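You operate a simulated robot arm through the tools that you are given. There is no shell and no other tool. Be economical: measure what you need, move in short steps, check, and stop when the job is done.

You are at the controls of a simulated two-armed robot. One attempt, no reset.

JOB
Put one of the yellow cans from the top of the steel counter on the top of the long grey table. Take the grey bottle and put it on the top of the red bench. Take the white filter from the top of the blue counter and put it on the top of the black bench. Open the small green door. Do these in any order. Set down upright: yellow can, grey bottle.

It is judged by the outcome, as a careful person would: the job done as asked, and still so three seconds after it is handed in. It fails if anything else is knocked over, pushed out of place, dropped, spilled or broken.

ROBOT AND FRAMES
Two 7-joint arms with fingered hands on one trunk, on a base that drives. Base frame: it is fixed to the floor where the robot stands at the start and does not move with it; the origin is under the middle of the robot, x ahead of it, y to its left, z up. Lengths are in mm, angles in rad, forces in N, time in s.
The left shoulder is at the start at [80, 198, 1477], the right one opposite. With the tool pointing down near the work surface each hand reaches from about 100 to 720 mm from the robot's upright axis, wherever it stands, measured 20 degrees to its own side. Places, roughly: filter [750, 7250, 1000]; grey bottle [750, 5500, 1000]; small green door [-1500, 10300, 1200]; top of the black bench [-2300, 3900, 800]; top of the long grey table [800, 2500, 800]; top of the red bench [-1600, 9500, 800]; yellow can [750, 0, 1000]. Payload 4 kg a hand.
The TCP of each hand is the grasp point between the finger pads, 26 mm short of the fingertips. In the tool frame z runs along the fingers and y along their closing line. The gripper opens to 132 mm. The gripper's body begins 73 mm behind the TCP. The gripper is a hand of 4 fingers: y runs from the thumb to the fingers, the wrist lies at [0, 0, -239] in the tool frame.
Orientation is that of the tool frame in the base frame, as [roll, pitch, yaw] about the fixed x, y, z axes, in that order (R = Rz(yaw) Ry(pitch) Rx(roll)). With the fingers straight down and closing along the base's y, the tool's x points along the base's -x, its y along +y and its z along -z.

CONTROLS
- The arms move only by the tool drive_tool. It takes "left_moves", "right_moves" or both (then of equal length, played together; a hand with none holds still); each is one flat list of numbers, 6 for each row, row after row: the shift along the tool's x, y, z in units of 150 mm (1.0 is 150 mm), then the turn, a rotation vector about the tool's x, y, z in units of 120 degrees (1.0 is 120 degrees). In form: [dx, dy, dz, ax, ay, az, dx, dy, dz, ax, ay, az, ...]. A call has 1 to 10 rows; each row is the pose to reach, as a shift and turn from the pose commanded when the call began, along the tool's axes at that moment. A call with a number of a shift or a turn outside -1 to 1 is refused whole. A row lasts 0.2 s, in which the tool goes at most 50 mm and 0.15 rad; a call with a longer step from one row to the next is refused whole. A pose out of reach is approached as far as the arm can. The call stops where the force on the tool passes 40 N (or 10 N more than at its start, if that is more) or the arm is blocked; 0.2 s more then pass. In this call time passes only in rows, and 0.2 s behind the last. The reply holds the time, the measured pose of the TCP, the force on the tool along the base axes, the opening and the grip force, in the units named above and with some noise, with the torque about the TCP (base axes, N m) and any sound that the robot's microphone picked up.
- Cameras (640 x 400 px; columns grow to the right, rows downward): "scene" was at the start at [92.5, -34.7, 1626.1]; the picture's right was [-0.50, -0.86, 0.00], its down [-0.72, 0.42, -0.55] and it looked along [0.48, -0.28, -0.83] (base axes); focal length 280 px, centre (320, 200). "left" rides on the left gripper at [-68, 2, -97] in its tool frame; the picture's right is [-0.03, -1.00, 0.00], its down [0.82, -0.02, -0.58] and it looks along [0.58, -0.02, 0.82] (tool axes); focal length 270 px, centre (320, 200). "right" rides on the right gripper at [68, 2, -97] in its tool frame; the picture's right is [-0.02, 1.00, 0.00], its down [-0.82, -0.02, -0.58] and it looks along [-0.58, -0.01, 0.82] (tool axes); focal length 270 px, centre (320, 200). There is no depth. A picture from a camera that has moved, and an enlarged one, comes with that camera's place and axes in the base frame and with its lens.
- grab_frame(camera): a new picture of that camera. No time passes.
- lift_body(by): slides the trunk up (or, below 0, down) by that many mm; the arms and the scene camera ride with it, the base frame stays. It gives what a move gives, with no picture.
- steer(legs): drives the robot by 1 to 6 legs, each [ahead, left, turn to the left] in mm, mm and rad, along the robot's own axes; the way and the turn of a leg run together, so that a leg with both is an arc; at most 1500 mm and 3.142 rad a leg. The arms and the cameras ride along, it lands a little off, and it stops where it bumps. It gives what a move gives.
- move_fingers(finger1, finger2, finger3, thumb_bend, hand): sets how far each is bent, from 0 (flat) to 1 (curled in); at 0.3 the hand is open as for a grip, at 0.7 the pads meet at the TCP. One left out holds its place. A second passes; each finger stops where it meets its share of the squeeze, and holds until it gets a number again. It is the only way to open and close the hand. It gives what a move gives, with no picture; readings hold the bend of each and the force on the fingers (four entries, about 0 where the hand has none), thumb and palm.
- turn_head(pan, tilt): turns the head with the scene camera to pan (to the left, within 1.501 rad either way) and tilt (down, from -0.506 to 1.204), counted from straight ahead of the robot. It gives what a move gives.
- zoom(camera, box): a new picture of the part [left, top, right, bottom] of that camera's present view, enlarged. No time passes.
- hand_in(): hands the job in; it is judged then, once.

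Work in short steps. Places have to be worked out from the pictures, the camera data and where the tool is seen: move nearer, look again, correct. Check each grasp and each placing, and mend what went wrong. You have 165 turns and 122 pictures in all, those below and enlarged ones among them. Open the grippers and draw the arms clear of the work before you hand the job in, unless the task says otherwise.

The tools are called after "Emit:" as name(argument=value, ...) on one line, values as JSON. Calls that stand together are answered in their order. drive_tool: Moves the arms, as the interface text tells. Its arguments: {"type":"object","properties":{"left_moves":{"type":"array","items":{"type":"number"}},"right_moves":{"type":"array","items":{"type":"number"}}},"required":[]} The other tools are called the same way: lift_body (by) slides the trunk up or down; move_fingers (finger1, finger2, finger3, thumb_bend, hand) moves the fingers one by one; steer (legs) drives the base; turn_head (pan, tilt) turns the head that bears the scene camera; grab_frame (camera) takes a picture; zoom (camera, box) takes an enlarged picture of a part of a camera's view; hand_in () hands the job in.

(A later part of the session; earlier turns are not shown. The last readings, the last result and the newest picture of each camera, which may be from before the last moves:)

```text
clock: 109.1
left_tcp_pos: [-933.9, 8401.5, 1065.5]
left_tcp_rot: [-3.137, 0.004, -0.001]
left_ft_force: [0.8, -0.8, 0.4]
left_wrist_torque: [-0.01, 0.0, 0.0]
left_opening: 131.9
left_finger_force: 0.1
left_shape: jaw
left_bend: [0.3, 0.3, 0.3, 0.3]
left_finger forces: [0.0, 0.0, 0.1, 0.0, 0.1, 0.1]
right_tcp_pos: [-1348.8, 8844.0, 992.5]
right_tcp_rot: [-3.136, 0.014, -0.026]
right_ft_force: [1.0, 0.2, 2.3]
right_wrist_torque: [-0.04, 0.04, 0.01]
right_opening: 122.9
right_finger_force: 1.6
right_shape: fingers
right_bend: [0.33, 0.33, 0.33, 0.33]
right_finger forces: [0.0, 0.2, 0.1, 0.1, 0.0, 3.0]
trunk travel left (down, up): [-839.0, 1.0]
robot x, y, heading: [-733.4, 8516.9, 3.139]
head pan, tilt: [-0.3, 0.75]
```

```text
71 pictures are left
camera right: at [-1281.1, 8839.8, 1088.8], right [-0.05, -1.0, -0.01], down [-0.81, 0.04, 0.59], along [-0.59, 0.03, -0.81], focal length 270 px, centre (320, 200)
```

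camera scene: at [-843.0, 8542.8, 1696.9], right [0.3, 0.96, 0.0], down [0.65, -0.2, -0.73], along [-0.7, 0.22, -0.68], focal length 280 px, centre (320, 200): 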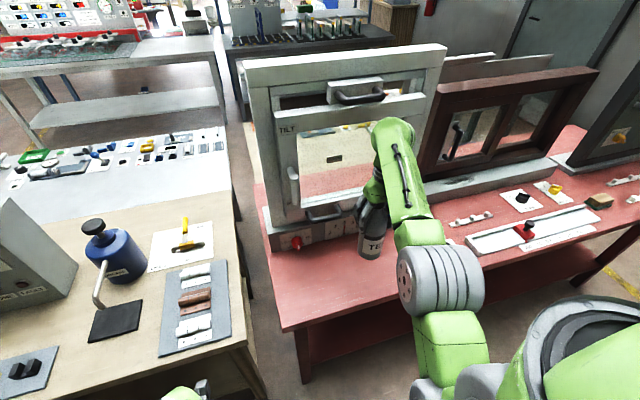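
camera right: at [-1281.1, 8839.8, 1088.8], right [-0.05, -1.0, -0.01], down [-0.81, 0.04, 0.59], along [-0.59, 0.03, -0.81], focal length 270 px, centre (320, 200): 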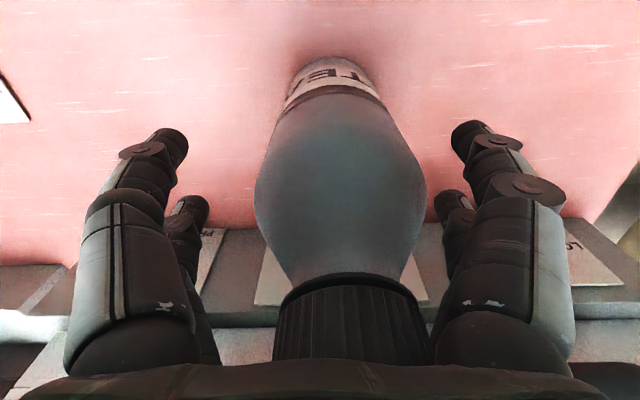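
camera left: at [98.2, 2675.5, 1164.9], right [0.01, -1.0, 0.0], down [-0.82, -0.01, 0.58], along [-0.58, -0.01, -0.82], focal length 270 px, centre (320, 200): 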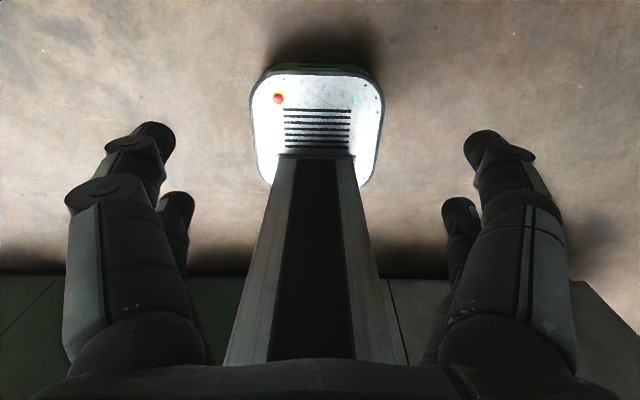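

The bottle stands free with the palm just touching its cap. I raise straight up.

Emit:
drive_tool(right_moves=[0, 0, -0.1, 0, 0, 0, 0, 0, -0.35, 0, 0, 0, 0, 0, -0.65, 0, 0, 0, 0, 0, -0.97, 0, 0, 0])

Emit:
grab_frame(camera="right")

```text
clock: 110.1
left_tcp_pos: [-934.4, 8401.4, 1065.0]
left_tcp_rot: [-3.137, 0.005, -0.001]
left_ft_force: [-0.4, -0.3, 0.2]
left_wrist_torque: [-0.01, 0.01, -0.04]
left_opening: 132.2
left_finger_force: 0.1
left_shape: jaw
left_bend: [0.3, 0.3, 0.3, 0.3]
left_finger forces: [0.1, 0.1, 0.0, 0.0, 0.0, 0.1]
right_tcp_pos: [-1347.7, 8843.8, 1136.3]
right_tcp_rot: [-3.135, 0.012, -0.026]
right_ft_force: [0.3, -0.4, -0.1]
right_wrist_torque: [-0.02, -0.01, 0.01]
right_opening: 122.7
right_finger_force: 0.0
right_shape: fingers
right_bend: [0.33, 0.33, 0.33, 0.33]
right_finger forces: [0.0, 0.1, 0.0, 0.0, 0.1, 0.0]
trunk travel left (down, up): [-839.0, 1.0]
robot x, y, heading: [-732.6, 8516.3, 3.138]
head pan, tilt: [-0.3, 0.75]
```

```text
70 pictures are left
camera right: at [-1278.9, 8838.5, 1232.9], right [-0.05, -1.0, -0.01], down [-0.81, 0.04, 0.59], along [-0.59, 0.04, -0.81], focal length 270 px, centre (320, 200)
```

right: 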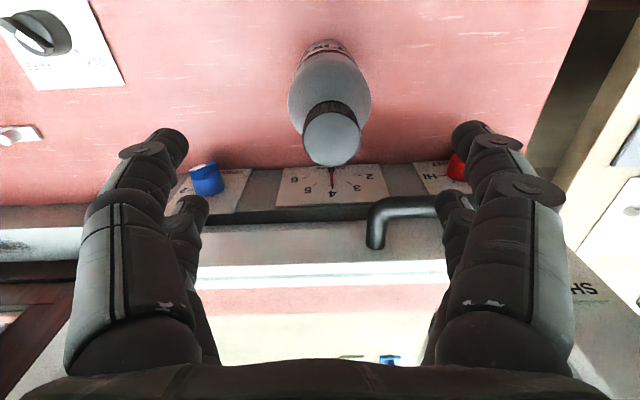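

The bottle stands upright on the red bench. I back away and drive along the bench to face the green door.

Emit:
steer(legs=[[-320, 0, 0], [0, -1450, 0]])

Emit:
turn_head(pan=-0.1, tilt=0.5)

Emit:
grab_frame(camera="scene")

```text
clock: 118.9
left_tcp_pos: [-599.6, 9840.4, 1065.7]
left_tcp_rot: [-3.138, 0.003, -0.018]
left_ft_force: [0.5, 0.1, -0.1]
left_wrist_torque: [-0.02, -0.01, -0.03]
left_opening: 131.8
left_finger_force: 0.1
left_shape: jaw
left_bend: [0.3, 0.3, 0.3, 0.3]
left_finger forces: [0.0, 0.0, 0.0, 0.0, 0.0, 0.1]
right_tcp_pos: [-1004.5, 10289.4, 1135.9]
right_tcp_rot: [-3.135, 0.013, -0.045]
right_ft_force: [0.4, -0.3, 0.0]
right_wrist_torque: [0.04, 0.0, 0.02]
right_opening: 122.7
right_finger_force: 0.0
right_shape: fingers
right_bend: [0.33, 0.33, 0.33, 0.33]
right_finger forces: [0.1, 0.0, 0.0, 0.0, 0.0, 0.0]
trunk travel left (down, up): [-839.0, 1.0]
robot x, y, heading: [-398.4, 9956.8, 3.123]
head pan, tilt: [-0.3, 0.75]
```

```text
clock: 119.7
left_tcp_pos: [-598.2, 9842.0, 1064.6]
left_tcp_rot: [-3.14, 0.003, -0.016]
left_ft_force: [-1.2, 0.5, -1.0]
left_wrist_torque: [0.0, 0.02, -0.03]
left_opening: 131.9
left_finger_force: 0.1
left_shape: jaw
left_bend: [0.3, 0.3, 0.3, 0.3]
left_finger forces: [0.0, 0.0, 0.1, 0.0, 0.1, 0.0]
right_tcp_pos: [-1004.0, 10289.6, 1136.1]
right_tcp_rot: [-3.134, 0.014, -0.044]
right_ft_force: [0.2, -0.6, 1.0]
right_wrist_torque: [-0.02, -0.02, 0.02]
right_opening: 122.7
right_finger_force: 0.0
right_shape: fingers
right_bend: [0.33, 0.33, 0.33, 0.33]
right_finger forces: [0.1, 0.0, 0.0, 0.0, 0.0, 0.0]
trunk travel left (down, up): [-839.0, 1.0]
robot x, y, heading: [-396.7, 9949.5, 3.126]
head pan, tilt: [-0.099, 0.499]
```

```text
69 pictures are left
camera scene: at [-515.9, 9965.1, 1718.8], right [0.12, 0.99, 0.0], down [0.48, -0.06, -0.88], along [-0.87, 0.1, -0.48], focal length 280 px, centre (320, 200)
```

scene: 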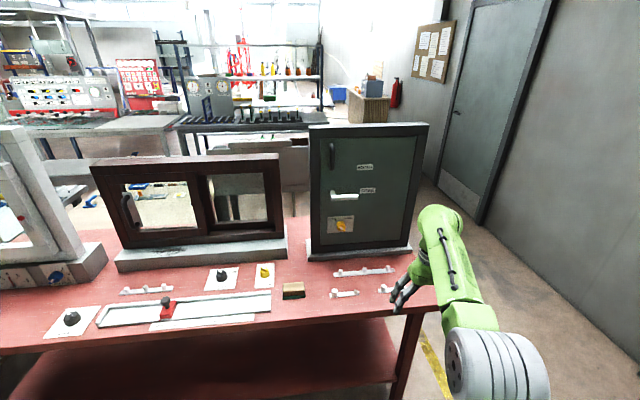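

Emit:
zoom(camera="scene", box=[290, 110, 450, 270])

```text
2.50 times, centred on (370, 190) of scene
camera zoom: at [-515.9, 9965.1, 1718.8], right [0.12, 0.99, 0.0], down [0.48, -0.06, -0.88], along [-0.87, 0.1, -0.48], focal length 699 px, centre (195, 225)
```

zoom: 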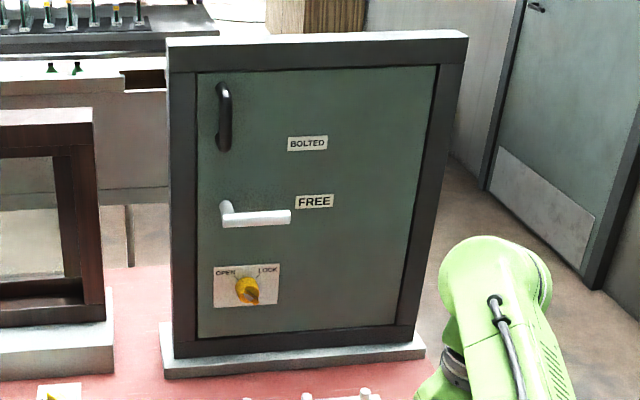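

The door has a black pull handle at about [-1465, 10120, 1317–1417]. A white lever points at FREE near z≈1200, and a yellow OPEN/LOCK knob is near z≈1055. I turn the right hand to point forward while in open space.

Emit:
drive_tool(right_moves=[0, 0, -0.16, 0, -0.07, 0, 0, 0, -0.33, 0, -0.14, 0, 0, 0, -0.5, 0, -0.21, 0, 0, 0, -0.66, 0, -0.28, 0, 0, 0, -0.83, 0, -0.35, 0, 0, 0, -1.0, 0, -0.42, 0])

Emit:
steer(legs=[[250, 50, 0.015]])

Emit:
grab_frame(camera="scene")

```text
clock: 121.1
left_tcp_pos: [-598.2, 9841.4, 1065.1]
left_tcp_rot: [-3.138, 0.003, -0.018]
left_ft_force: [-0.6, 0.3, 0.1]
left_wrist_torque: [0.0, 0.0, 0.01]
left_opening: 131.8
left_finger_force: 0.0
left_shape: jaw
left_bend: [0.3, 0.3, 0.3, 0.3]
left_finger forces: [0.0, 0.0, 0.0, 0.0, 0.0, 0.0]
right_tcp_pos: [-1000.3, 10289.9, 1287.8]
right_tcp_rot: [-3.135, 0.896, -0.038]
right_ft_force: [1.0, -0.3, -0.4]
right_wrist_torque: [-0.01, 0.03, -0.02]
right_opening: 122.9
right_finger_force: 0.1
right_shape: fingers
right_bend: [0.33, 0.33, 0.33, 0.33]
right_finger forces: [0.0, 0.0, 0.1, 0.1, 0.1, 0.1]
trunk travel left (down, up): [-839.0, 1.0]
robot x, y, heading: [-397.2, 9950.6, 3.125]
head pan, tilt: [-0.099, 0.499]
```

```text
clock: 122.9
left_tcp_pos: [-840.9, 9793.5, 1065.7]
left_tcp_rot: [-3.14, 0.007, -0.008]
left_ft_force: [0.3, 0.4, 1.2]
left_wrist_torque: [0.02, 0.04, 0.04]
left_opening: 131.8
left_finger_force: 0.0
left_shape: jaw
left_bend: [0.3, 0.3, 0.3, 0.3]
left_finger forces: [0.0, 0.1, 0.1, 0.0, 0.0, 0.0]
right_tcp_pos: [-1248.2, 10237.5, 1287.5]
right_tcp_rot: [-3.134, 0.897, -0.029]
right_ft_force: [0.5, -0.1, -0.3]
right_wrist_torque: [-0.01, 0.03, 0.01]
right_opening: 122.9
right_finger_force: 0.1
right_shape: fingers
right_bend: [0.33, 0.33, 0.33, 0.33]
right_finger forces: [0.1, 0.1, 0.0, 0.0, 0.0, 0.0]
trunk travel left (down, up): [-839.0, 1.0]
robot x, y, heading: [-646.6, 9905.6, 3.137]
head pan, tilt: [-0.099, 0.499]
```

```text
67 pictures are left
camera scene: at [-757.2, 9919.2, 1719.3], right [0.11, 0.99, 0.0], down [0.47, -0.05, -0.88], along [-0.88, 0.09, -0.48], focal length 280 px, centre (320, 200)
```

scene: 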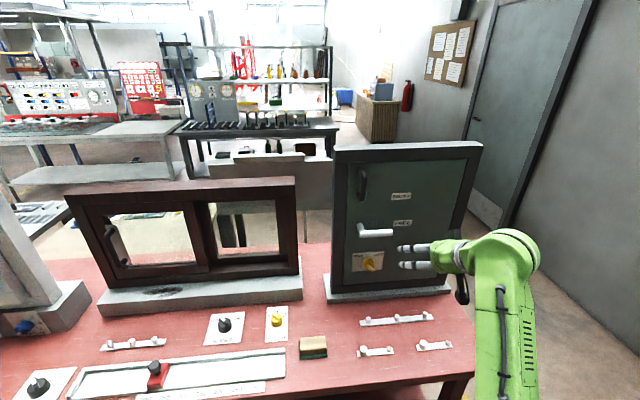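

Emit:
zoom(camera="scene", box=[320, 140, 440, 300])

Emit:
zoom(camera="scene", box=[340, 200, 420, 280])

```text
2.50 times, centred on (380, 220) of scene
camera zoom: at [-757.2, 9919.2, 1719.3], right [0.11, 0.99, 0.0], down [0.47, -0.05, -0.88], along [-0.88, 0.09, -0.48], focal length 699 px, centre (170, 150)
```

zoom: 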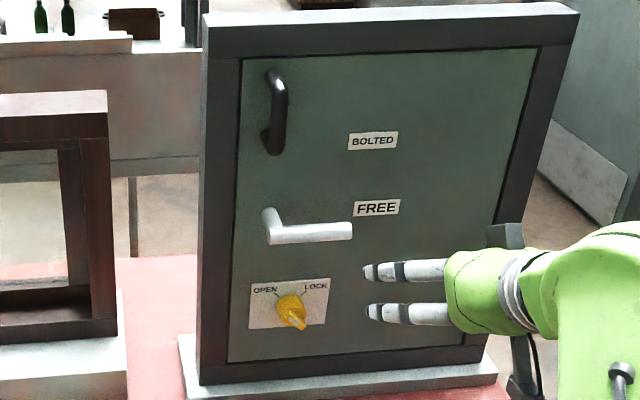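

```text
5.00 times, centred on (380, 240) of scene
camera zoom: at [-757.2, 9919.2, 1719.3], right [0.11, 0.99, 0.0], down [0.47, -0.05, -0.88], along [-0.88, 0.09, -0.48], focal length 1399 px, centre (20, 0)
```

zoom: 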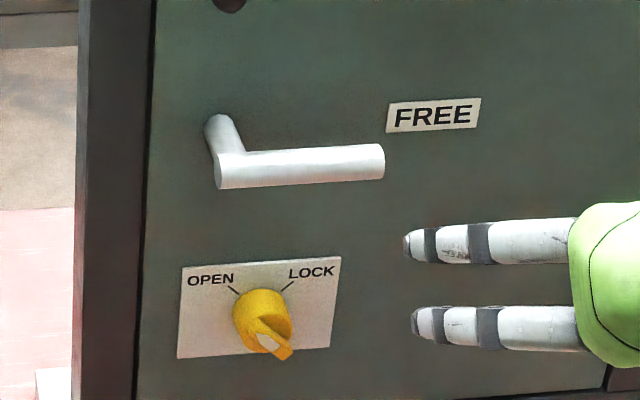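

I can't yet tell which way the yellow knob points. I lower the trunk 300 mm for a more level view of it; the right hand stays above the bench.

Emit:
lift_body(by=-300)

Emit:
turn_head(pan=-0.35, tilt=0.4)

Emit:
grab_frame(camera="scene")

```text
clock: 125.9
left_tcp_pos: [-844.8, 9793.0, 766.1]
left_tcp_rot: [-3.14, 0.003, -0.008]
left_ft_force: [-0.6, -0.5, 0.2]
left_wrist_torque: [0.01, -0.02, 0.01]
left_opening: 132.0
left_finger_force: 0.1
left_shape: jaw
left_bend: [0.3, 0.3, 0.3, 0.3]
left_finger forces: [0.0, 0.1, 0.0, 0.0, 0.0, 0.0]
right_tcp_pos: [-1251.8, 10236.7, 985.9]
right_tcp_rot: [-3.134, 0.893, -0.027]
right_ft_force: [-0.2, -0.4, -0.6]
right_wrist_torque: [0.05, 0.03, -0.01]
right_opening: 122.6
right_finger_force: 0.0
right_shape: fingers
right_bend: [0.33, 0.33, 0.33, 0.33]
right_finger forces: [0.0, 0.0, 0.0, 0.0, 0.1, 0.0]
trunk travel left (down, up): [-539.0, 301.0]
robot x, y, heading: [-648.5, 9904.2, 3.137]
head pan, tilt: [-0.099, 0.499]
```

```text
clock: 126.7
left_tcp_pos: [-845.3, 9793.0, 765.8]
left_tcp_rot: [-3.139, 0.001, -0.006]
left_ft_force: [-1.0, 0.2, 1.3]
left_wrist_torque: [-0.03, 0.02, 0.01]
left_opening: 131.9
left_finger_force: 0.0
left_shape: jaw
left_bend: [0.3, 0.3, 0.3, 0.3]
left_finger forces: [0.1, 0.0, 0.0, 0.0, 0.1, 0.0]
right_tcp_pos: [-1253.6, 10236.3, 986.8]
right_tcp_rot: [-3.133, 0.892, -0.024]
right_ft_force: [0.0, 0.0, -0.6]
right_wrist_torque: [0.01, -0.02, 0.01]
right_opening: 122.5
right_finger_force: 0.0
right_shape: fingers
right_bend: [0.33, 0.33, 0.33, 0.33]
right_finger forces: [0.0, 0.1, 0.1, 0.0, 0.1, 0.1]
trunk travel left (down, up): [-539.0, 301.0]
robot x, y, heading: [-646.1, 9906.3, 3.135]
head pan, tilt: [-0.351, 0.4]
```

```text
64 pictures are left
camera scene: at [-760.1, 9940.6, 1427.9], right [0.35, 0.94, 0.0], down [0.36, -0.14, -0.92], along [-0.86, 0.32, -0.39], focal length 280 px, centre (320, 200)
```

scene: 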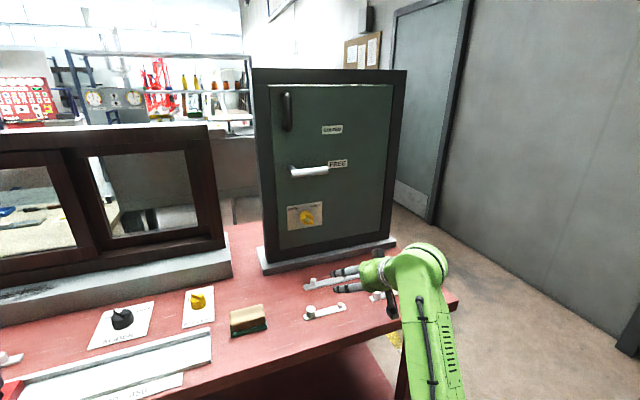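

Emit:
zoom(camera="scene", box=[270, 190, 350, 240])

Emit:
zoom(camera="scene", box=[250, 70, 420, 190])

```text
8.00 times, centred on (310, 215) of scene
camera zoom: at [-760.1, 9940.6, 1427.9], right [0.35, 0.94, 0.0], down [0.36, -0.14, -0.92], along [-0.86, 0.32, -0.39], focal length 2238 px, centre (400, 80)
```

zoom: 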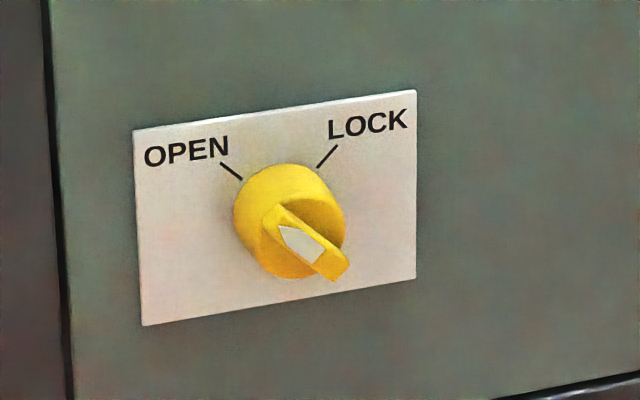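

```text
3.33 times, centred on (335, 130) of scene
camera zoom: at [-760.1, 9940.6, 1427.9], right [0.35, 0.94, 0.0], down [0.36, -0.14, -0.92], along [-0.86, 0.32, -0.39], focal length 932 px, centre (270, 433)
```

zoom: 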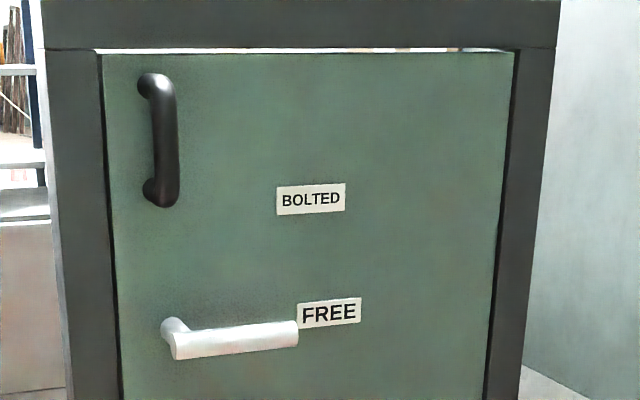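

The pointed white mark on the knob points at OPEN and the lever is at FREE, so only the pull handle is needed. It is at about [-1510, 10132, 1300–1405]. I raise the trunk a little and bring the right hand level.

Emit:
lift_body(by=150)

Emit:
drive_tool(right_moves=[-0.135, 0, -0.109, 0, -0.065, 0, -0.27, 0, -0.217, 0, -0.13, 0, -0.405, 0, -0.326, 0, -0.195, 0, -0.54, 0, -0.434, 0, -0.26, 0, -0.675, 0, -0.543, 0, -0.323, 0])

```text
clock: 128.4
left_tcp_pos: [-844.6, 9792.7, 914.6]
left_tcp_rot: [-3.138, 0.002, -0.008]
left_ft_force: [0.4, 0.9, 0.2]
left_wrist_torque: [0.01, 0.01, -0.03]
left_opening: 132.1
left_finger_force: 0.0
left_shape: jaw
left_bend: [0.3, 0.3, 0.3, 0.3]
left_finger forces: [0.0, 0.0, 0.1, 0.0, 0.0, 0.0]
right_tcp_pos: [-1251.5, 10237.0, 1135.2]
right_tcp_rot: [-3.133, 0.895, -0.025]
right_ft_force: [0.4, 0.6, -0.1]
right_wrist_torque: [-0.01, 0.04, 0.0]
right_opening: 122.9
right_finger_force: 0.0
right_shape: fingers
right_bend: [0.33, 0.33, 0.33, 0.33]
right_finger forces: [0.0, 0.1, 0.0, 0.1, 0.0, 0.0]
trunk travel left (down, up): [-689.0, 151.0]
robot x, y, heading: [-647.3, 9906.4, 3.135]
head pan, tilt: [-0.351, 0.4]
```

```text
clock: 129.7
left_tcp_pos: [-845.1, 9793.3, 915.0]
left_tcp_rot: [-3.14, 0.002, -0.007]
left_ft_force: [-0.5, -0.6, -0.1]
left_wrist_torque: [0.0, 0.02, -0.01]
left_opening: 131.7
left_finger_force: 0.1
left_shape: jaw
left_bend: [0.3, 0.3, 0.3, 0.3]
left_finger forces: [0.1, 0.0, 0.1, 0.1, 0.0, 0.0]
right_tcp_pos: [-1250.7, 10234.1, 1268.2]
right_tcp_rot: [-1.257, 1.566, 1.852]
right_ft_force: [0.6, -0.8, -0.1]
right_wrist_torque: [-0.02, -0.03, -0.02]
right_opening: 122.8
right_finger_force: 0.1
right_shape: fingers
right_bend: [0.33, 0.33, 0.33, 0.33]
right_finger forces: [0.0, 0.0, 0.0, 0.0, 0.0, 0.1]
trunk travel left (down, up): [-689.0, 151.0]
robot x, y, heading: [-644.6, 9904.6, 3.138]
head pan, tilt: [-0.351, 0.4]
```

The hand points level at the door. I line it up with the handle's y and z, still 250 mm away.

Emit:
drive_tool(right_moves=[-0.19, 0.22, 0, 0, 0, 0, -0.38, 0.45, 0, 0, 0, 0, -0.56, 0.68, 0, 0, 0, 0])

Emit:
grab_frame(camera="right")

Emit:
turn_head(pan=-0.3, tilt=0.35)

Emit:
grab_frame(camera="scene")

```text
clock: 130.4
left_tcp_pos: [-844.3, 9793.0, 914.9]
left_tcp_rot: [-3.137, 0.002, -0.007]
left_ft_force: [-0.8, -0.1, 0.6]
left_wrist_torque: [-0.03, 0.03, -0.02]
left_opening: 131.7
left_finger_force: 0.0
left_shape: jaw
left_bend: [0.3, 0.3, 0.3, 0.3]
left_finger forces: [0.0, 0.0, 0.1, 0.0, 0.1, 0.0]
right_tcp_pos: [-1257.4, 10133.4, 1348.9]
right_tcp_rot: [-1.853, 1.563, 1.256]
right_ft_force: [-0.3, -1.0, -1.0]
right_wrist_torque: [0.01, 0.02, -0.01]
right_opening: 122.6
right_finger_force: 0.1
right_shape: fingers
right_bend: [0.33, 0.33, 0.33, 0.33]
right_finger forces: [0.0, 0.1, 0.0, 0.1, 0.1, 0.0]
trunk travel left (down, up): [-689.0, 151.0]
robot x, y, heading: [-645.8, 9906.8, 3.133]
head pan, tilt: [-0.351, 0.4]
```

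```text
61 pictures are left
camera right: at [-1161.0, 10128.3, 1280.8], right [-0.03, -1.0, 0.02], down [0.58, 0.0, 0.82], along [-0.82, 0.04, 0.58], focal length 270 px, centre (320, 200)
```

right: 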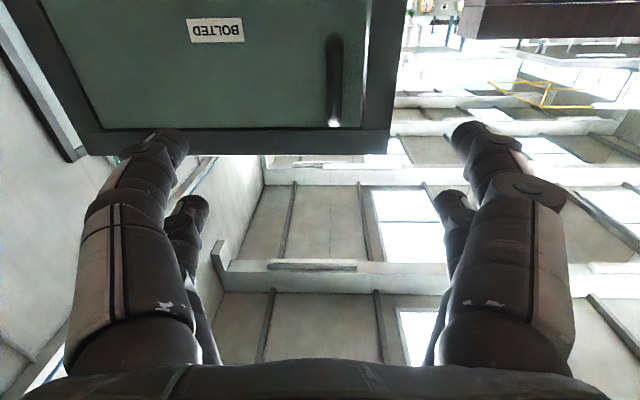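

```text
clock: 131.1
left_tcp_pos: [-844.8, 9792.6, 915.1]
left_tcp_rot: [-3.138, 0.002, -0.007]
left_ft_force: [-0.3, 0.2, 0.2]
left_wrist_torque: [-0.02, 0.03, 0.01]
left_opening: 131.8
left_finger_force: 0.1
left_shape: jaw
left_bend: [0.3, 0.3, 0.3, 0.3]
left_finger forces: [0.0, 0.0, 0.0, 0.0, 0.0, 0.0]
right_tcp_pos: [-1256.3, 10134.6, 1349.1]
right_tcp_rot: [-1.728, 1.566, 1.381]
right_ft_force: [0.1, -0.1, 0.2]
right_wrist_torque: [-0.01, 0.04, 0.0]
right_opening: 122.7
right_finger_force: 0.0
right_shape: fingers
right_bend: [0.33, 0.33, 0.33, 0.33]
right_finger forces: [0.1, 0.0, 0.0, 0.1, 0.0, 0.0]
trunk travel left (down, up): [-689.0, 151.0]
robot x, y, heading: [-645.5, 9909.0, 3.137]
head pan, tilt: [-0.3, 0.351]
```

```text
60 pictures are left
camera scene: at [-762.3, 9935.9, 1582.5], right [0.3, 0.95, 0.0], down [0.33, -0.1, -0.94], along [-0.9, 0.28, -0.34], focal length 280 px, centre (320, 200)
```

scene: 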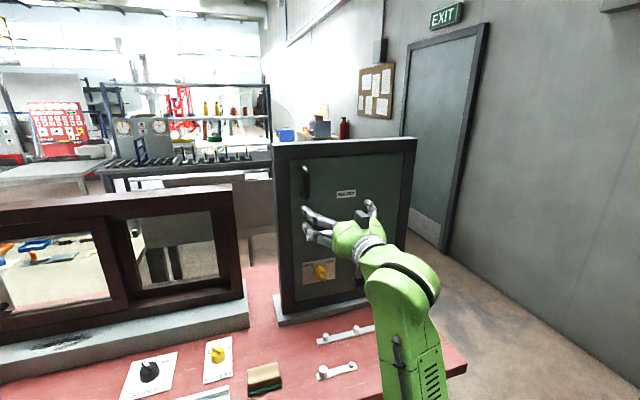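

The handle is at y≈10125, z 1307–1406. The gap to the frame is small, so I narrow the fingers to about 60 mm, then drive 170 mm closer and look.

Emit:
move_fingers(hand="right", finger1=0.5, finger2=0.5, finger3=0.5, thumb_bend=0.5)

Emit:
steer(legs=[[165, 0, 0.003]])

Emit:
grab_frame(camera="right")

Emit:
zoom(camera="scene", box=[220, 60, 460, 240])

```text
clock: 132.1
left_tcp_pos: [-845.5, 9793.0, 916.0]
left_tcp_rot: [-3.141, 0.001, -0.009]
left_ft_force: [0.1, 0.7, -1.5]
left_wrist_torque: [-0.01, -0.01, 0.0]
left_opening: 131.9
left_finger_force: 0.2
left_shape: jaw
left_bend: [0.3, 0.3, 0.3, 0.3]
left_finger forces: [0.0, 0.0, 0.0, 0.0, 0.0, 0.1]
right_tcp_pos: [-1256.8, 10133.8, 1348.5]
right_tcp_rot: [-1.696, 1.565, 1.413]
right_ft_force: [0.0, -0.3, 0.1]
right_wrist_torque: [0.0, 0.0, 0.0]
right_opening: 66.3
right_finger_force: 0.1
right_shape: fingers
right_bend: [0.5, 0.5, 0.5, 0.5]
right_finger forces: [0.0, 0.0, 0.1, 0.1, 0.0, 0.0]
trunk travel left (down, up): [-689.0, 151.0]
robot x, y, heading: [-642.4, 9909.6, 3.134]
head pan, tilt: [-0.3, 0.351]
```

```text
clock: 133.5
left_tcp_pos: [-1004.5, 9794.2, 915.6]
left_tcp_rot: [-3.139, 0.006, -0.007]
left_ft_force: [0.0, 0.6, 0.3]
left_wrist_torque: [0.0, 0.02, 0.01]
left_opening: 131.7
left_finger_force: 0.0
left_shape: jaw
left_bend: [0.3, 0.3, 0.3, 0.3]
left_finger forces: [0.0, 0.0, 0.0, 0.1, 0.0, 0.1]
right_tcp_pos: [-1415.3, 10135.4, 1351.2]
right_tcp_rot: [-1.11, 1.565, 2.0]
right_ft_force: [0.8, -0.4, 0.2]
right_wrist_torque: [0.0, -0.02, -0.02]
right_opening: 66.7
right_finger_force: 0.2
right_shape: fingers
right_bend: [0.5, 0.5, 0.5, 0.5]
right_finger forces: [0.0, 0.0, 0.0, 0.0, 0.0, 0.0]
trunk travel left (down, up): [-689.0, 151.0]
robot x, y, heading: [-809.2, 9905.8, 3.139]
head pan, tilt: [-0.3, 0.351]
```

```text
59 pictures are left
camera right: at [-1319.7, 10129.9, 1282.7], right [-0.03, -1.0, 0.02], down [0.58, 0.0, 0.81], along [-0.81, 0.04, 0.58], focal length 270 px, centre (320, 200)
```

right: 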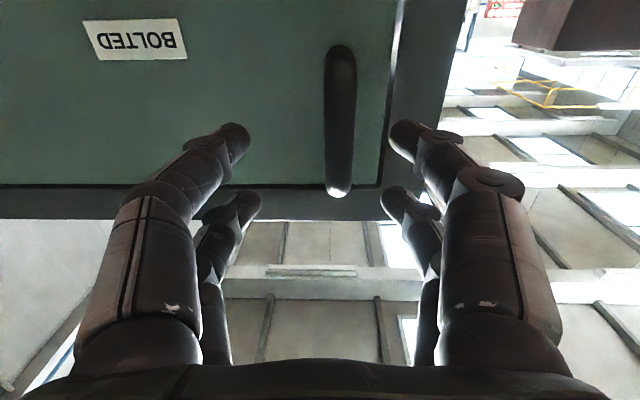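

```text
2.22 times, centred on (340, 150) of scene
camera zoom: at [-920.3, 9937.2, 1582.9], right [0.3, 0.95, 0.0], down [0.32, -0.1, -0.94], along [-0.9, 0.28, -0.34], focal length 622 px, centre (276, 311)
```

zoom: 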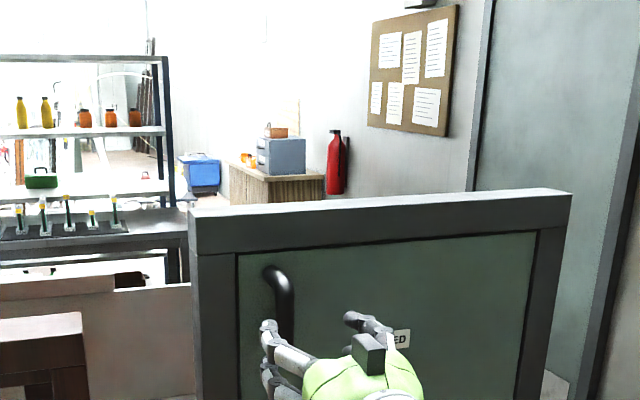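

The bar centre is at about [-1505, 10124], spanning z 1307–1403. I shift 11 mm over and advance 80 mm with the arm so the bar sits between the pads.

Emit:
drive_tool(right_moves=[0, 0.073, 0.1, 0, 0, 0, -0.02, 0.073, 0.25, 0, 0, 0, -0.02, 0.073, 0.4, 0, 0, 0, -0.02, 0.073, 0.54, 0, 0, 0])

Emit:
grab_frame(camera="right")

```text
clock: 134.5
left_tcp_pos: [-1004.9, 9794.0, 915.0]
left_tcp_rot: [-3.14, 0.005, -0.006]
left_ft_force: [-0.1, 0.2, 0.2]
left_wrist_torque: [0.01, 0.01, 0.0]
left_opening: 132.0
left_finger_force: 0.1
left_shape: jaw
left_bend: [0.3, 0.3, 0.3, 0.3]
left_finger forces: [0.1, 0.1, 0.1, 0.0, 0.0, 0.0]
right_tcp_pos: [-1493.7, 10129.0, 1354.3]
right_tcp_rot: [-1.515, 1.561, 1.595]
right_ft_force: [0.3, 0.3, 0.4]
right_wrist_torque: [0.0, -0.02, -0.02]
right_opening: 66.1
right_finger_force: 0.0
right_shape: fingers
right_bend: [0.5, 0.5, 0.5, 0.5]
right_finger forces: [0.0, 0.0, 0.1, 0.0, 0.0, 0.0]
trunk travel left (down, up): [-689.0, 151.0]
robot x, y, heading: [-808.0, 9909.3, 3.135]
head pan, tilt: [-0.3, 0.351]
stopped in row 4 (right hand): the force on the tool passed its limit at 68 N (the readings are from after the stop); the commanded pose is now the measured one
```

```text
57 pictures are left
camera right: at [-1398.0, 10122.7, 1285.6], right [-0.03, -1.0, 0.02], down [0.58, -0.01, 0.82], along [-0.82, 0.04, 0.58], focal length 270 px, centre (320, 200)
```

right: 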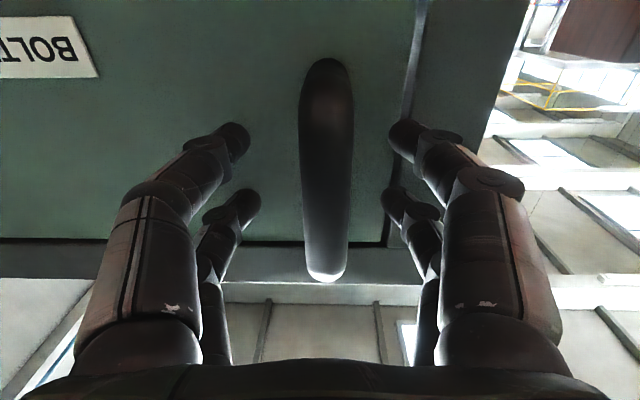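

The fingertips touched the door panel and the force has relaxed. The bar sits between the fingers, so I close on it.

Emit:
move_fingers(hand="right", finger1=0.75, finger2=0.75, finger3=0.75, thumb_bend=0.75)

Emit:
grab_frame(camera="right")

```text
clock: 135.5
left_tcp_pos: [-1007.3, 9794.1, 915.3]
left_tcp_rot: [-3.138, 0.002, -0.008]
left_ft_force: [0.2, -0.3, 1.0]
left_wrist_torque: [0.01, -0.04, 0.01]
left_opening: 131.8
left_finger_force: 0.0
left_shape: jaw
left_bend: [0.3, 0.3, 0.3, 0.3]
left_finger forces: [0.0, 0.0, 0.1, 0.0, 0.0, 0.0]
right_tcp_pos: [-1497.5, 10128.4, 1351.3]
right_tcp_rot: [-1.824, 1.558, 1.285]
right_ft_force: [-0.4, -0.1, -0.6]
right_wrist_torque: [-0.04, 0.02, 0.01]
right_opening: 0.1
right_finger_force: 0.0
right_shape: fingers
right_bend: [0.73, 0.73, 0.73, 0.73]
right_finger forces: [0.1, 0.0, 0.0, 0.0, 0.0, 0.0]
trunk travel left (down, up): [-689.0, 151.0]
robot x, y, heading: [-807.4, 9909.7, 3.133]
head pan, tilt: [-0.3, 0.351]
```

```text
56 pictures are left
camera right: at [-1401.8, 10122.5, 1283.7], right [-0.03, -1.0, 0.02], down [0.58, -0.01, 0.82], along [-0.82, 0.04, 0.58], focal length 270 px, centre (320, 200)
```

right: 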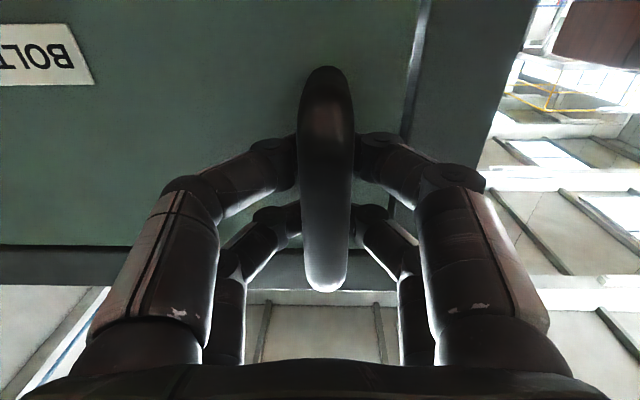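

The fingers have closed behind the bar as a hook. I pull the first 10° of the door's arc with the arm.

Emit:
drive_tool(right_moves=[0, -0.007, -0.1, 0, 0, 0, 0, -0.02, -0.2, 0, 0, 0, 0, -0.045, -0.3, 0, 0, 0, 0, -0.073, -0.4, 0, 0, 0])

Emit:
grab_frame(camera="scene")

```text
clock: 136.5
left_tcp_pos: [-1007.8, 9794.8, 914.7]
left_tcp_rot: [-3.138, 0.002, -0.009]
left_ft_force: [-0.7, -0.6, -0.2]
left_wrist_torque: [0.02, 0.01, -0.03]
left_opening: 131.7
left_finger_force: 0.1
left_shape: jaw
left_bend: [0.3, 0.3, 0.3, 0.3]
left_finger forces: [0.1, 0.1, 0.0, 0.0, 0.0, 0.0]
right_tcp_pos: [-1435.2, 10137.5, 1353.6]
right_tcp_rot: [-1.823, 1.561, 1.285]
right_ft_force: [-0.4, 1.5, -1.3]
right_wrist_torque: [-0.02, 0.0, 0.03]
right_opening: 0.0
right_finger_force: 0.1
right_shape: fingers
right_bend: [0.73, 0.73, 0.73, 0.73]
right_finger forces: [0.0, 0.0, 0.0, 0.1, 0.0, 0.0]
trunk travel left (down, up): [-689.0, 151.0]
robot x, y, heading: [-806.2, 9904.5, 3.14]
head pan, tilt: [-0.3, 0.351]
```

```text
55 pictures are left
camera scene: at [-924.2, 9937.9, 1582.5], right [0.3, 0.95, 0.0], down [0.33, -0.1, -0.94], along [-0.9, 0.28, -0.34], focal length 280 px, centre (320, 200)
```

scene: 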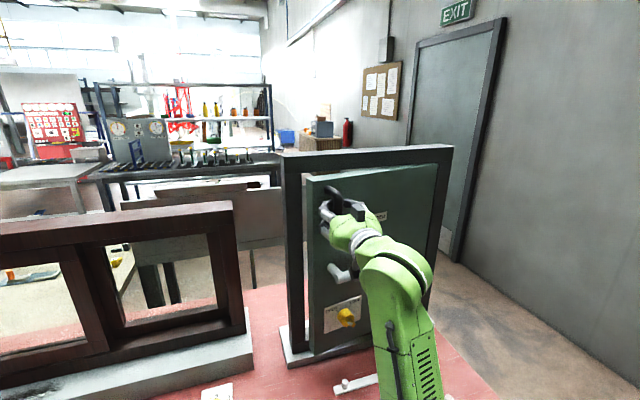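

The door swings open easily. I continue along the arc with the base so the arm doesn't fold too far.

Emit:
steer(legs=[[-54, -21, 0], [-50, -31, 0], [-42, -38, 0]])

Emit:
grab_frame(camera="scene")

```text
clock: 138.6
left_tcp_pos: [-870.5, 9878.1, 913.3]
left_tcp_rot: [-3.133, -0.006, -0.006]
left_ft_force: [-0.8, -1.3, 0.1]
left_wrist_torque: [0.06, -0.05, 0.01]
left_opening: 132.0
left_finger_force: 0.0
left_shape: jaw
left_bend: [0.3, 0.3, 0.3, 0.3]
left_finger forces: [0.1, 0.1, 0.0, 0.1, 0.0, 0.0]
right_tcp_pos: [-1302.7, 10215.2, 1349.5]
right_tcp_rot: [-2.091, 1.553, 1.022]
right_ft_force: [-3.4, 0.7, 1.2]
right_wrist_torque: [0.02, 0.04, -0.05]
right_opening: 0.4
right_finger_force: 1.5
right_shape: fingers
right_bend: [0.73, 0.74, 0.73, 0.73]
right_finger forces: [0.1, 0.0, 0.0, 0.1, 2.7, 0.1]
trunk travel left (down, up): [-689.0, 151.0]
robot x, y, heading: [-665.6, 9997.2, 3.144]
head pan, tilt: [-0.3, 0.351]
```

```text
54 pictures are left
camera scene: at [-792.7, 10015.8, 1581.6], right [0.3, 0.95, 0.01], down [0.34, -0.1, -0.94], along [-0.89, 0.28, -0.35], focal length 280 px, centre (320, 200)
```

scene: 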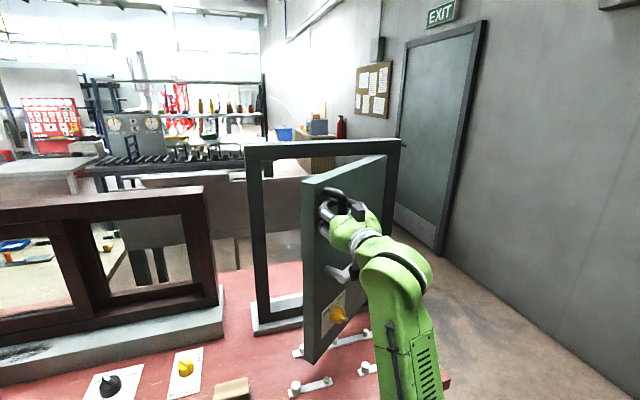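

The door is open by about 37°. I'll let go of the handle and push the door wider from its inner side. First I open the fingers.

Emit:
move_fingers(hand="right", finger1=0.48, finger2=0.48, finger3=0.48, thumb_bend=0.48)

Emit:
grab_frame(camera="right")

```text
clock: 139.6
left_tcp_pos: [-861.3, 9882.7, 915.4]
left_tcp_rot: [3.141, 0.004, -0.005]
left_ft_force: [-0.2, 0.5, 0.0]
left_wrist_torque: [0.0, -0.01, 0.02]
left_opening: 132.0
left_finger_force: 0.1
left_shape: jaw
left_bend: [0.3, 0.3, 0.3, 0.3]
left_finger forces: [0.0, 0.1, 0.1, 0.1, 0.0, 0.0]
right_tcp_pos: [-1291.5, 10226.0, 1353.5]
right_tcp_rot: [-1.631, 1.562, 1.48]
right_ft_force: [0.2, 0.5, -0.6]
right_wrist_torque: [-0.02, -0.03, -0.03]
right_opening: 72.1
right_finger_force: 0.0
right_shape: fingers
right_bend: [0.48, 0.48, 0.48, 0.48]
right_finger forces: [0.0, 0.1, 0.1, 0.1, 0.1, 0.1]
trunk travel left (down, up): [-689.0, 151.0]
robot x, y, heading: [-662.5, 9998.3, 3.141]
head pan, tilt: [-0.3, 0.351]
```

```text
53 pictures are left
camera right: at [-1195.9, 10221.1, 1285.9], right [-0.03, -1.0, 0.02], down [0.58, 0.0, 0.82], along [-0.82, 0.03, 0.58], focal length 270 px, centre (320, 200)
```

right: 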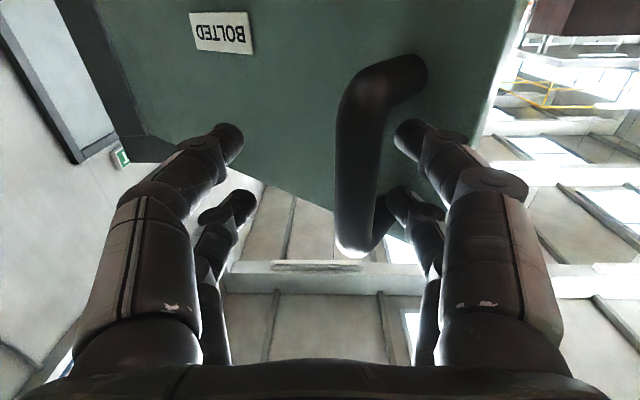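

The bar is free between the fingers. I back straight out, then sidestep left so the hand clears the door's edge.

Emit:
steer(legs=[[-150, 0, 0], [0, 210, 0]])

Emit:
move_fingers(hand="right", finger1=0.7, finger2=0.7, finger3=0.7, thumb_bend=0.7)

Emit:
grab_frame(camera="scene")

```text
clock: 142.2
left_tcp_pos: [-715.4, 9673.1, 914.7]
left_tcp_rot: [-3.141, 0.003, 0.0]
left_ft_force: [0.9, -0.1, 0.6]
left_wrist_torque: [-0.02, 0.01, 0.0]
left_opening: 131.9
left_finger_force: 0.0
left_shape: jaw
left_bend: [0.3, 0.3, 0.3, 0.3]
left_finger forces: [0.0, 0.0, 0.0, 0.0, 0.0, 0.0]
right_tcp_pos: [-1147.7, 10014.7, 1351.5]
right_tcp_rot: [-1.932, 1.565, 1.183]
right_ft_force: [-0.1, -0.1, -0.6]
right_wrist_torque: [0.01, -0.01, 0.0]
right_opening: 72.4
right_finger_force: 0.1
right_shape: fingers
right_bend: [0.48, 0.48, 0.48, 0.48]
right_finger forces: [0.1, 0.0, 0.0, 0.1, 0.0, 0.1]
trunk travel left (down, up): [-689.0, 151.0]
robot x, y, heading: [-516.9, 9786.2, 3.139]
head pan, tilt: [-0.3, 0.351]
```

```text
clock: 143.2
left_tcp_pos: [-715.4, 9671.3, 916.6]
left_tcp_rot: [-3.14, 0.003, -0.001]
left_ft_force: [0.8, 0.7, 0.3]
left_wrist_torque: [0.04, -0.01, 0.0]
left_opening: 131.7
left_finger_force: 0.0
left_shape: jaw
left_bend: [0.3, 0.3, 0.3, 0.3]
left_finger forces: [0.0, 0.1, 0.0, 0.1, 0.1, 0.0]
right_tcp_pos: [-1147.5, 10011.3, 1353.7]
right_tcp_rot: [-1.759, 1.56, 1.358]
right_ft_force: [-0.4, -0.2, -0.2]
right_wrist_torque: [-0.01, 0.0, 0.05]
right_opening: 1.2
right_finger_force: 0.1
right_shape: fingers
right_bend: [0.7, 0.7, 0.7, 0.7]
right_finger forces: [0.0, 0.0, 0.1, 0.0, 0.1, 0.0]
trunk travel left (down, up): [-689.0, 151.0]
robot x, y, heading: [-516.6, 9789.1, -3.143]
head pan, tilt: [-0.3, 0.351]
```

```text
52 pictures are left
camera scene: at [-634.0, 9814.6, 1582.5], right [0.3, 0.96, 0.0], down [0.33, -0.1, -0.94], along [-0.9, 0.28, -0.34], focal length 280 px, centre (320, 200)
```

scene: 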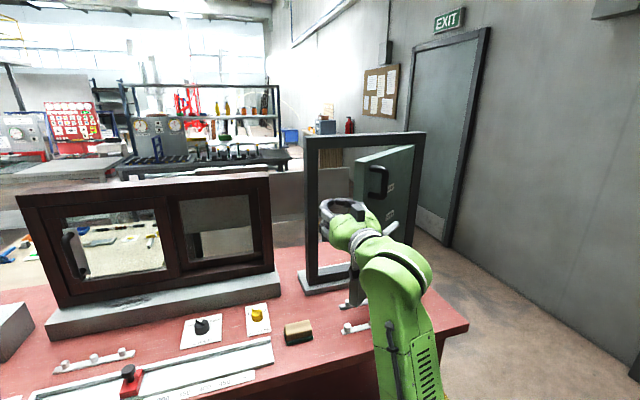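

The hand is left of the door's edge. I drive 185 mm ahead so it is on the inner side, then push toward +y with the arm, which stops on force.

Emit:
steer(legs=[[185, 0, 0]])

Emit:
drive_tool(right_moves=[0, -0.2, 0, 0, 0, 0, 0, -0.4, 0, 0, 0, 0, 0, -0.6, 0, 0, 0, 0, 0, -0.8, 0, 0, 0, 0, 0, -1.0, 0, 0, 0, 0])

Emit:
grab_frame(camera="scene")

```text
clock: 144.8
left_tcp_pos: [-897.0, 9670.5, 915.8]
left_tcp_rot: [-3.139, 0.004, 0.002]
left_ft_force: [-0.2, 0.5, 0.4]
left_wrist_torque: [-0.04, 0.01, 0.0]
left_opening: 132.0
left_finger_force: 0.0
left_shape: jaw
left_bend: [0.3, 0.3, 0.3, 0.3]
left_finger forces: [0.1, 0.1, 0.1, 0.0, 0.0, 0.0]
right_tcp_pos: [-1327.6, 10008.4, 1355.5]
right_tcp_rot: [-1.374, 1.559, 1.742]
right_ft_force: [0.2, 0.4, -0.4]
right_wrist_torque: [0.01, 0.01, -0.02]
right_opening: 1.6
right_finger_force: 0.0
right_shape: fingers
right_bend: [0.7, 0.7, 0.7, 0.7]
right_finger forces: [0.0, 0.0, 0.0, 0.0, 0.1, 0.0]
trunk travel left (down, up): [-689.0, 151.0]
robot x, y, heading: [-701.5, 9785.8, -3.141]
head pan, tilt: [-0.3, 0.351]
```

```text
clock: 145.8
left_tcp_pos: [-897.7, 9665.9, 914.6]
left_tcp_rot: [-3.133, 0.005, 0.005]
left_ft_force: [0.4, -0.3, 0.0]
left_wrist_torque: [-0.01, 0.0, -0.01]
left_opening: 131.8
left_finger_force: 0.0
left_shape: jaw
left_bend: [0.3, 0.3, 0.3, 0.3]
left_finger forces: [0.0, 0.1, 0.0, 0.0, 0.0, 0.1]
right_tcp_pos: [-1326.5, 10117.4, 1359.1]
right_tcp_rot: [-1.343, 1.562, 1.793]
right_ft_force: [9.6, -14.4, -2.1]
right_wrist_torque: [0.03, -0.04, -0.29]
right_opening: 0.0
right_finger_force: 8.5
right_shape: fingers
right_bend: [0.7, 0.67, 0.71, 0.7]
right_finger forces: [0.0, 0.0, 9.0, 0.0, 8.1, 0.0]
trunk travel left (down, up): [-689.0, 151.0]
robot x, y, heading: [-697.3, 9787.3, -3.13]
head pan, tilt: [-0.3, 0.351]
stopped in row 5 (right hand): the force on the tool passed its limit at 50 N (the readings are from after the stop); the commanded pose is now the measured one
```

```text
51 pictures are left
camera scene: at [-814.2, 9807.0, 1583.0], right [0.29, 0.96, 0.0], down [0.33, -0.1, -0.94], along [-0.9, 0.27, -0.34], focal length 280 px, centre (320, 200)
```

scene: 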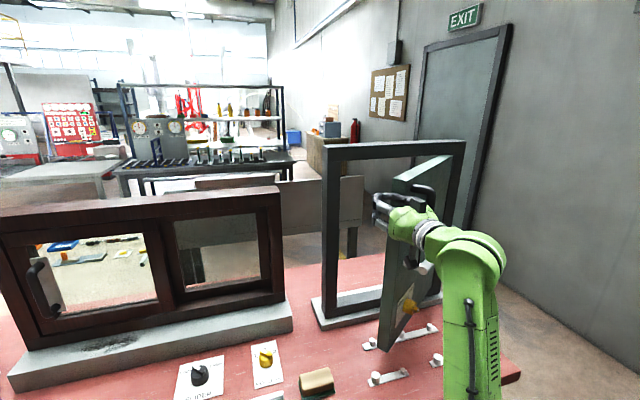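

The hand is on the inner side and has met the door; the limit tripped because I pushed too fast. I keep pushing with small 10 mm steps.

Emit:
drive_tool(right_moves=[0, -0.05, 0, 0, 0, 0, 0, -0.1, 0, 0, 0, 0, 0, -0.16, 0, 0, 0, 0, 0, -0.23, 0, 0, 0, 0, 0, -0.3, 0, 0, 0, 0, 0, -0.37, 0, 0, 0, 0, 0, -0.44, 0, 0, 0, 0, 0, -0.51, 0, 0, 0, 0, 0, -0.58, 0, 0, 0, 0, 0, -0.65, 0, 0, 0, 0])

Emit:
grab_frame(camera="scene")

```text
clock: 146.4
left_tcp_pos: [-896.2, 9663.6, 916.2]
left_tcp_rot: [-3.134, 0.004, 0.008]
left_ft_force: [-0.3, 0.4, -0.6]
left_wrist_torque: [0.01, -0.02, 0.0]
left_opening: 131.7
left_finger_force: 0.0
left_shape: jaw
left_bend: [0.3, 0.3, 0.3, 0.3]
left_finger forces: [0.0, 0.1, 0.0, 0.1, 0.0, 0.0]
right_tcp_pos: [-1326.6, 10121.2, 1360.9]
right_tcp_rot: [-1.037, 1.561, 2.116]
right_ft_force: [21.4, -32.7, -8.1]
right_wrist_torque: [-0.27, -0.15, -0.89]
right_opening: 0.1
right_finger_force: 20.7
right_shape: fingers
right_bend: [0.68, 0.66, 0.72, 0.72]
right_finger forces: [0.0, 0.0, 14.9, 0.1, 24.7, 0.0]
trunk travel left (down, up): [-689.0, 151.0]
robot x, y, heading: [-704.5, 9783.7, -3.134]
head pan, tilt: [-0.3, 0.351]
stopped in row 2 (right hand): the force on the tool passed its limit at 44 N (the readings are from after the stop); the commanded pose is now the measured one
```

```text
50 pictures are left
camera scene: at [-813.2, 9804.8, 1583.0], right [0.29, 0.96, 0.0], down [0.33, -0.09, -0.94], along [-0.9, 0.27, -0.34], focal length 280 px, centre (320, 200)
```

scene: 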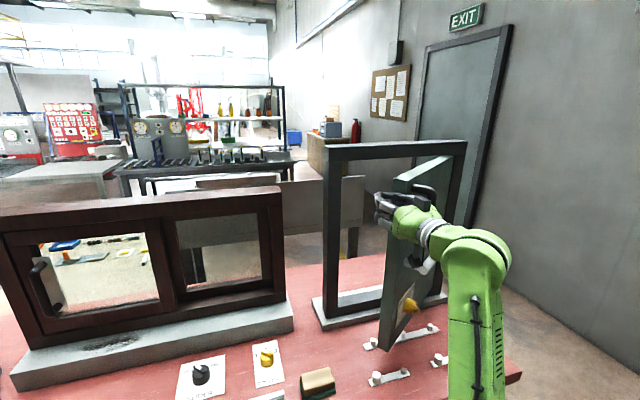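

The reaction force (+21, -33) shows I'm pressing on the door's edge rather than its inner face. I back off and turn the hand 35° so the fingers can reach in behind the door.

Emit:
drive_tool(right_moves=[0, 0.2, -0.1, 0, 0, 0, 0, 0.4, -0.25, 0, 0, 0, 0, 0.5, -0.31, 0, 0, 0, 0, 0.5, -0.31, 0.06, 0, 0, 0, 0.5, -0.31, 0.12, 0, 0, 0, 0.5, -0.31, 0.18, 0, 0, 0, 0.5, -0.31, 0.24, 0, 0, 0, 0.5, -0.31, 0.29, 0, 0])

Emit:
grab_frame(camera="right")

Emit:
zoom(camera="scene", box=[300, 120, 500, 280])

```text
clock: 148.2
left_tcp_pos: [-899.8, 9667.7, 915.7]
left_tcp_rot: [-3.139, 0.001, 0.005]
left_ft_force: [-0.3, -0.5, 0.3]
left_wrist_torque: [0.01, -0.02, 0.0]
left_opening: 132.0
left_finger_force: 0.1
left_shape: jaw
left_bend: [0.3, 0.3, 0.3, 0.3]
left_finger forces: [0.0, 0.0, 0.0, 0.0, 0.0, 0.0]
right_tcp_pos: [-1285.2, 10057.8, 1356.8]
right_tcp_rot: [-1.456, 1.565, 1.075]
right_ft_force: [-0.1, -0.6, -0.3]
right_wrist_torque: [0.01, -0.01, 0.0]
right_opening: 1.1
right_finger_force: 0.0
right_shape: fingers
right_bend: [0.7, 0.7, 0.7, 0.7]
right_finger forces: [0.1, 0.0, 0.0, 0.0, 0.0, 0.0]
trunk travel left (down, up): [-689.0, 151.0]
robot x, y, heading: [-703.2, 9784.7, -3.136]
head pan, tilt: [-0.3, 0.351]
```

```text
49 pictures are left
camera right: at [-1207.2, 10000.9, 1287.7], right [-0.57, -0.82, 0.02], down [0.48, -0.32, 0.82], along [-0.66, 0.48, 0.58], focal length 270 px, centre (320, 200)
```

right: 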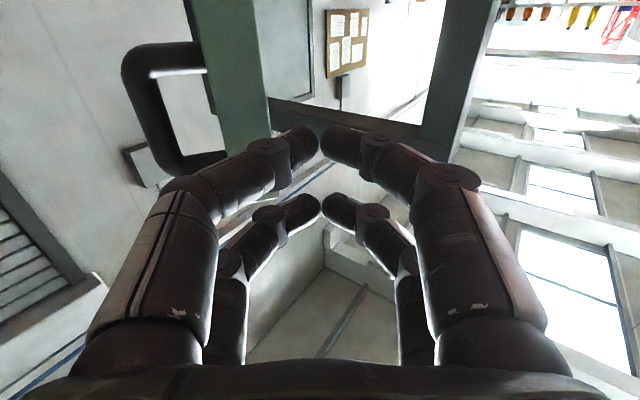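

```text
2.50 times, centred on (400, 200) of scene
camera zoom: at [-818.8, 9812.2, 1582.5], right [0.29, 0.96, 0.0], down [0.33, -0.1, -0.94], along [-0.9, 0.27, -0.34], focal length 699 px, centre (120, 200)
```

zoom: 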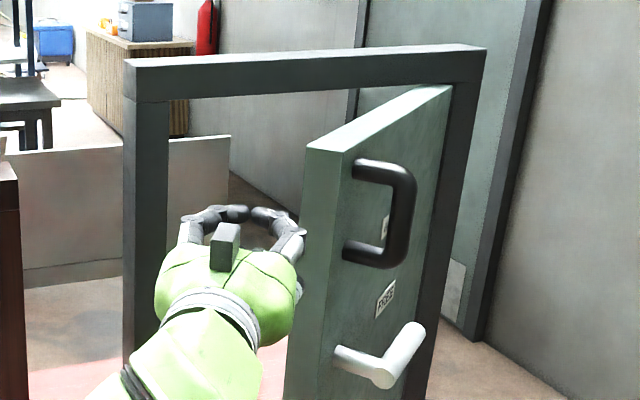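

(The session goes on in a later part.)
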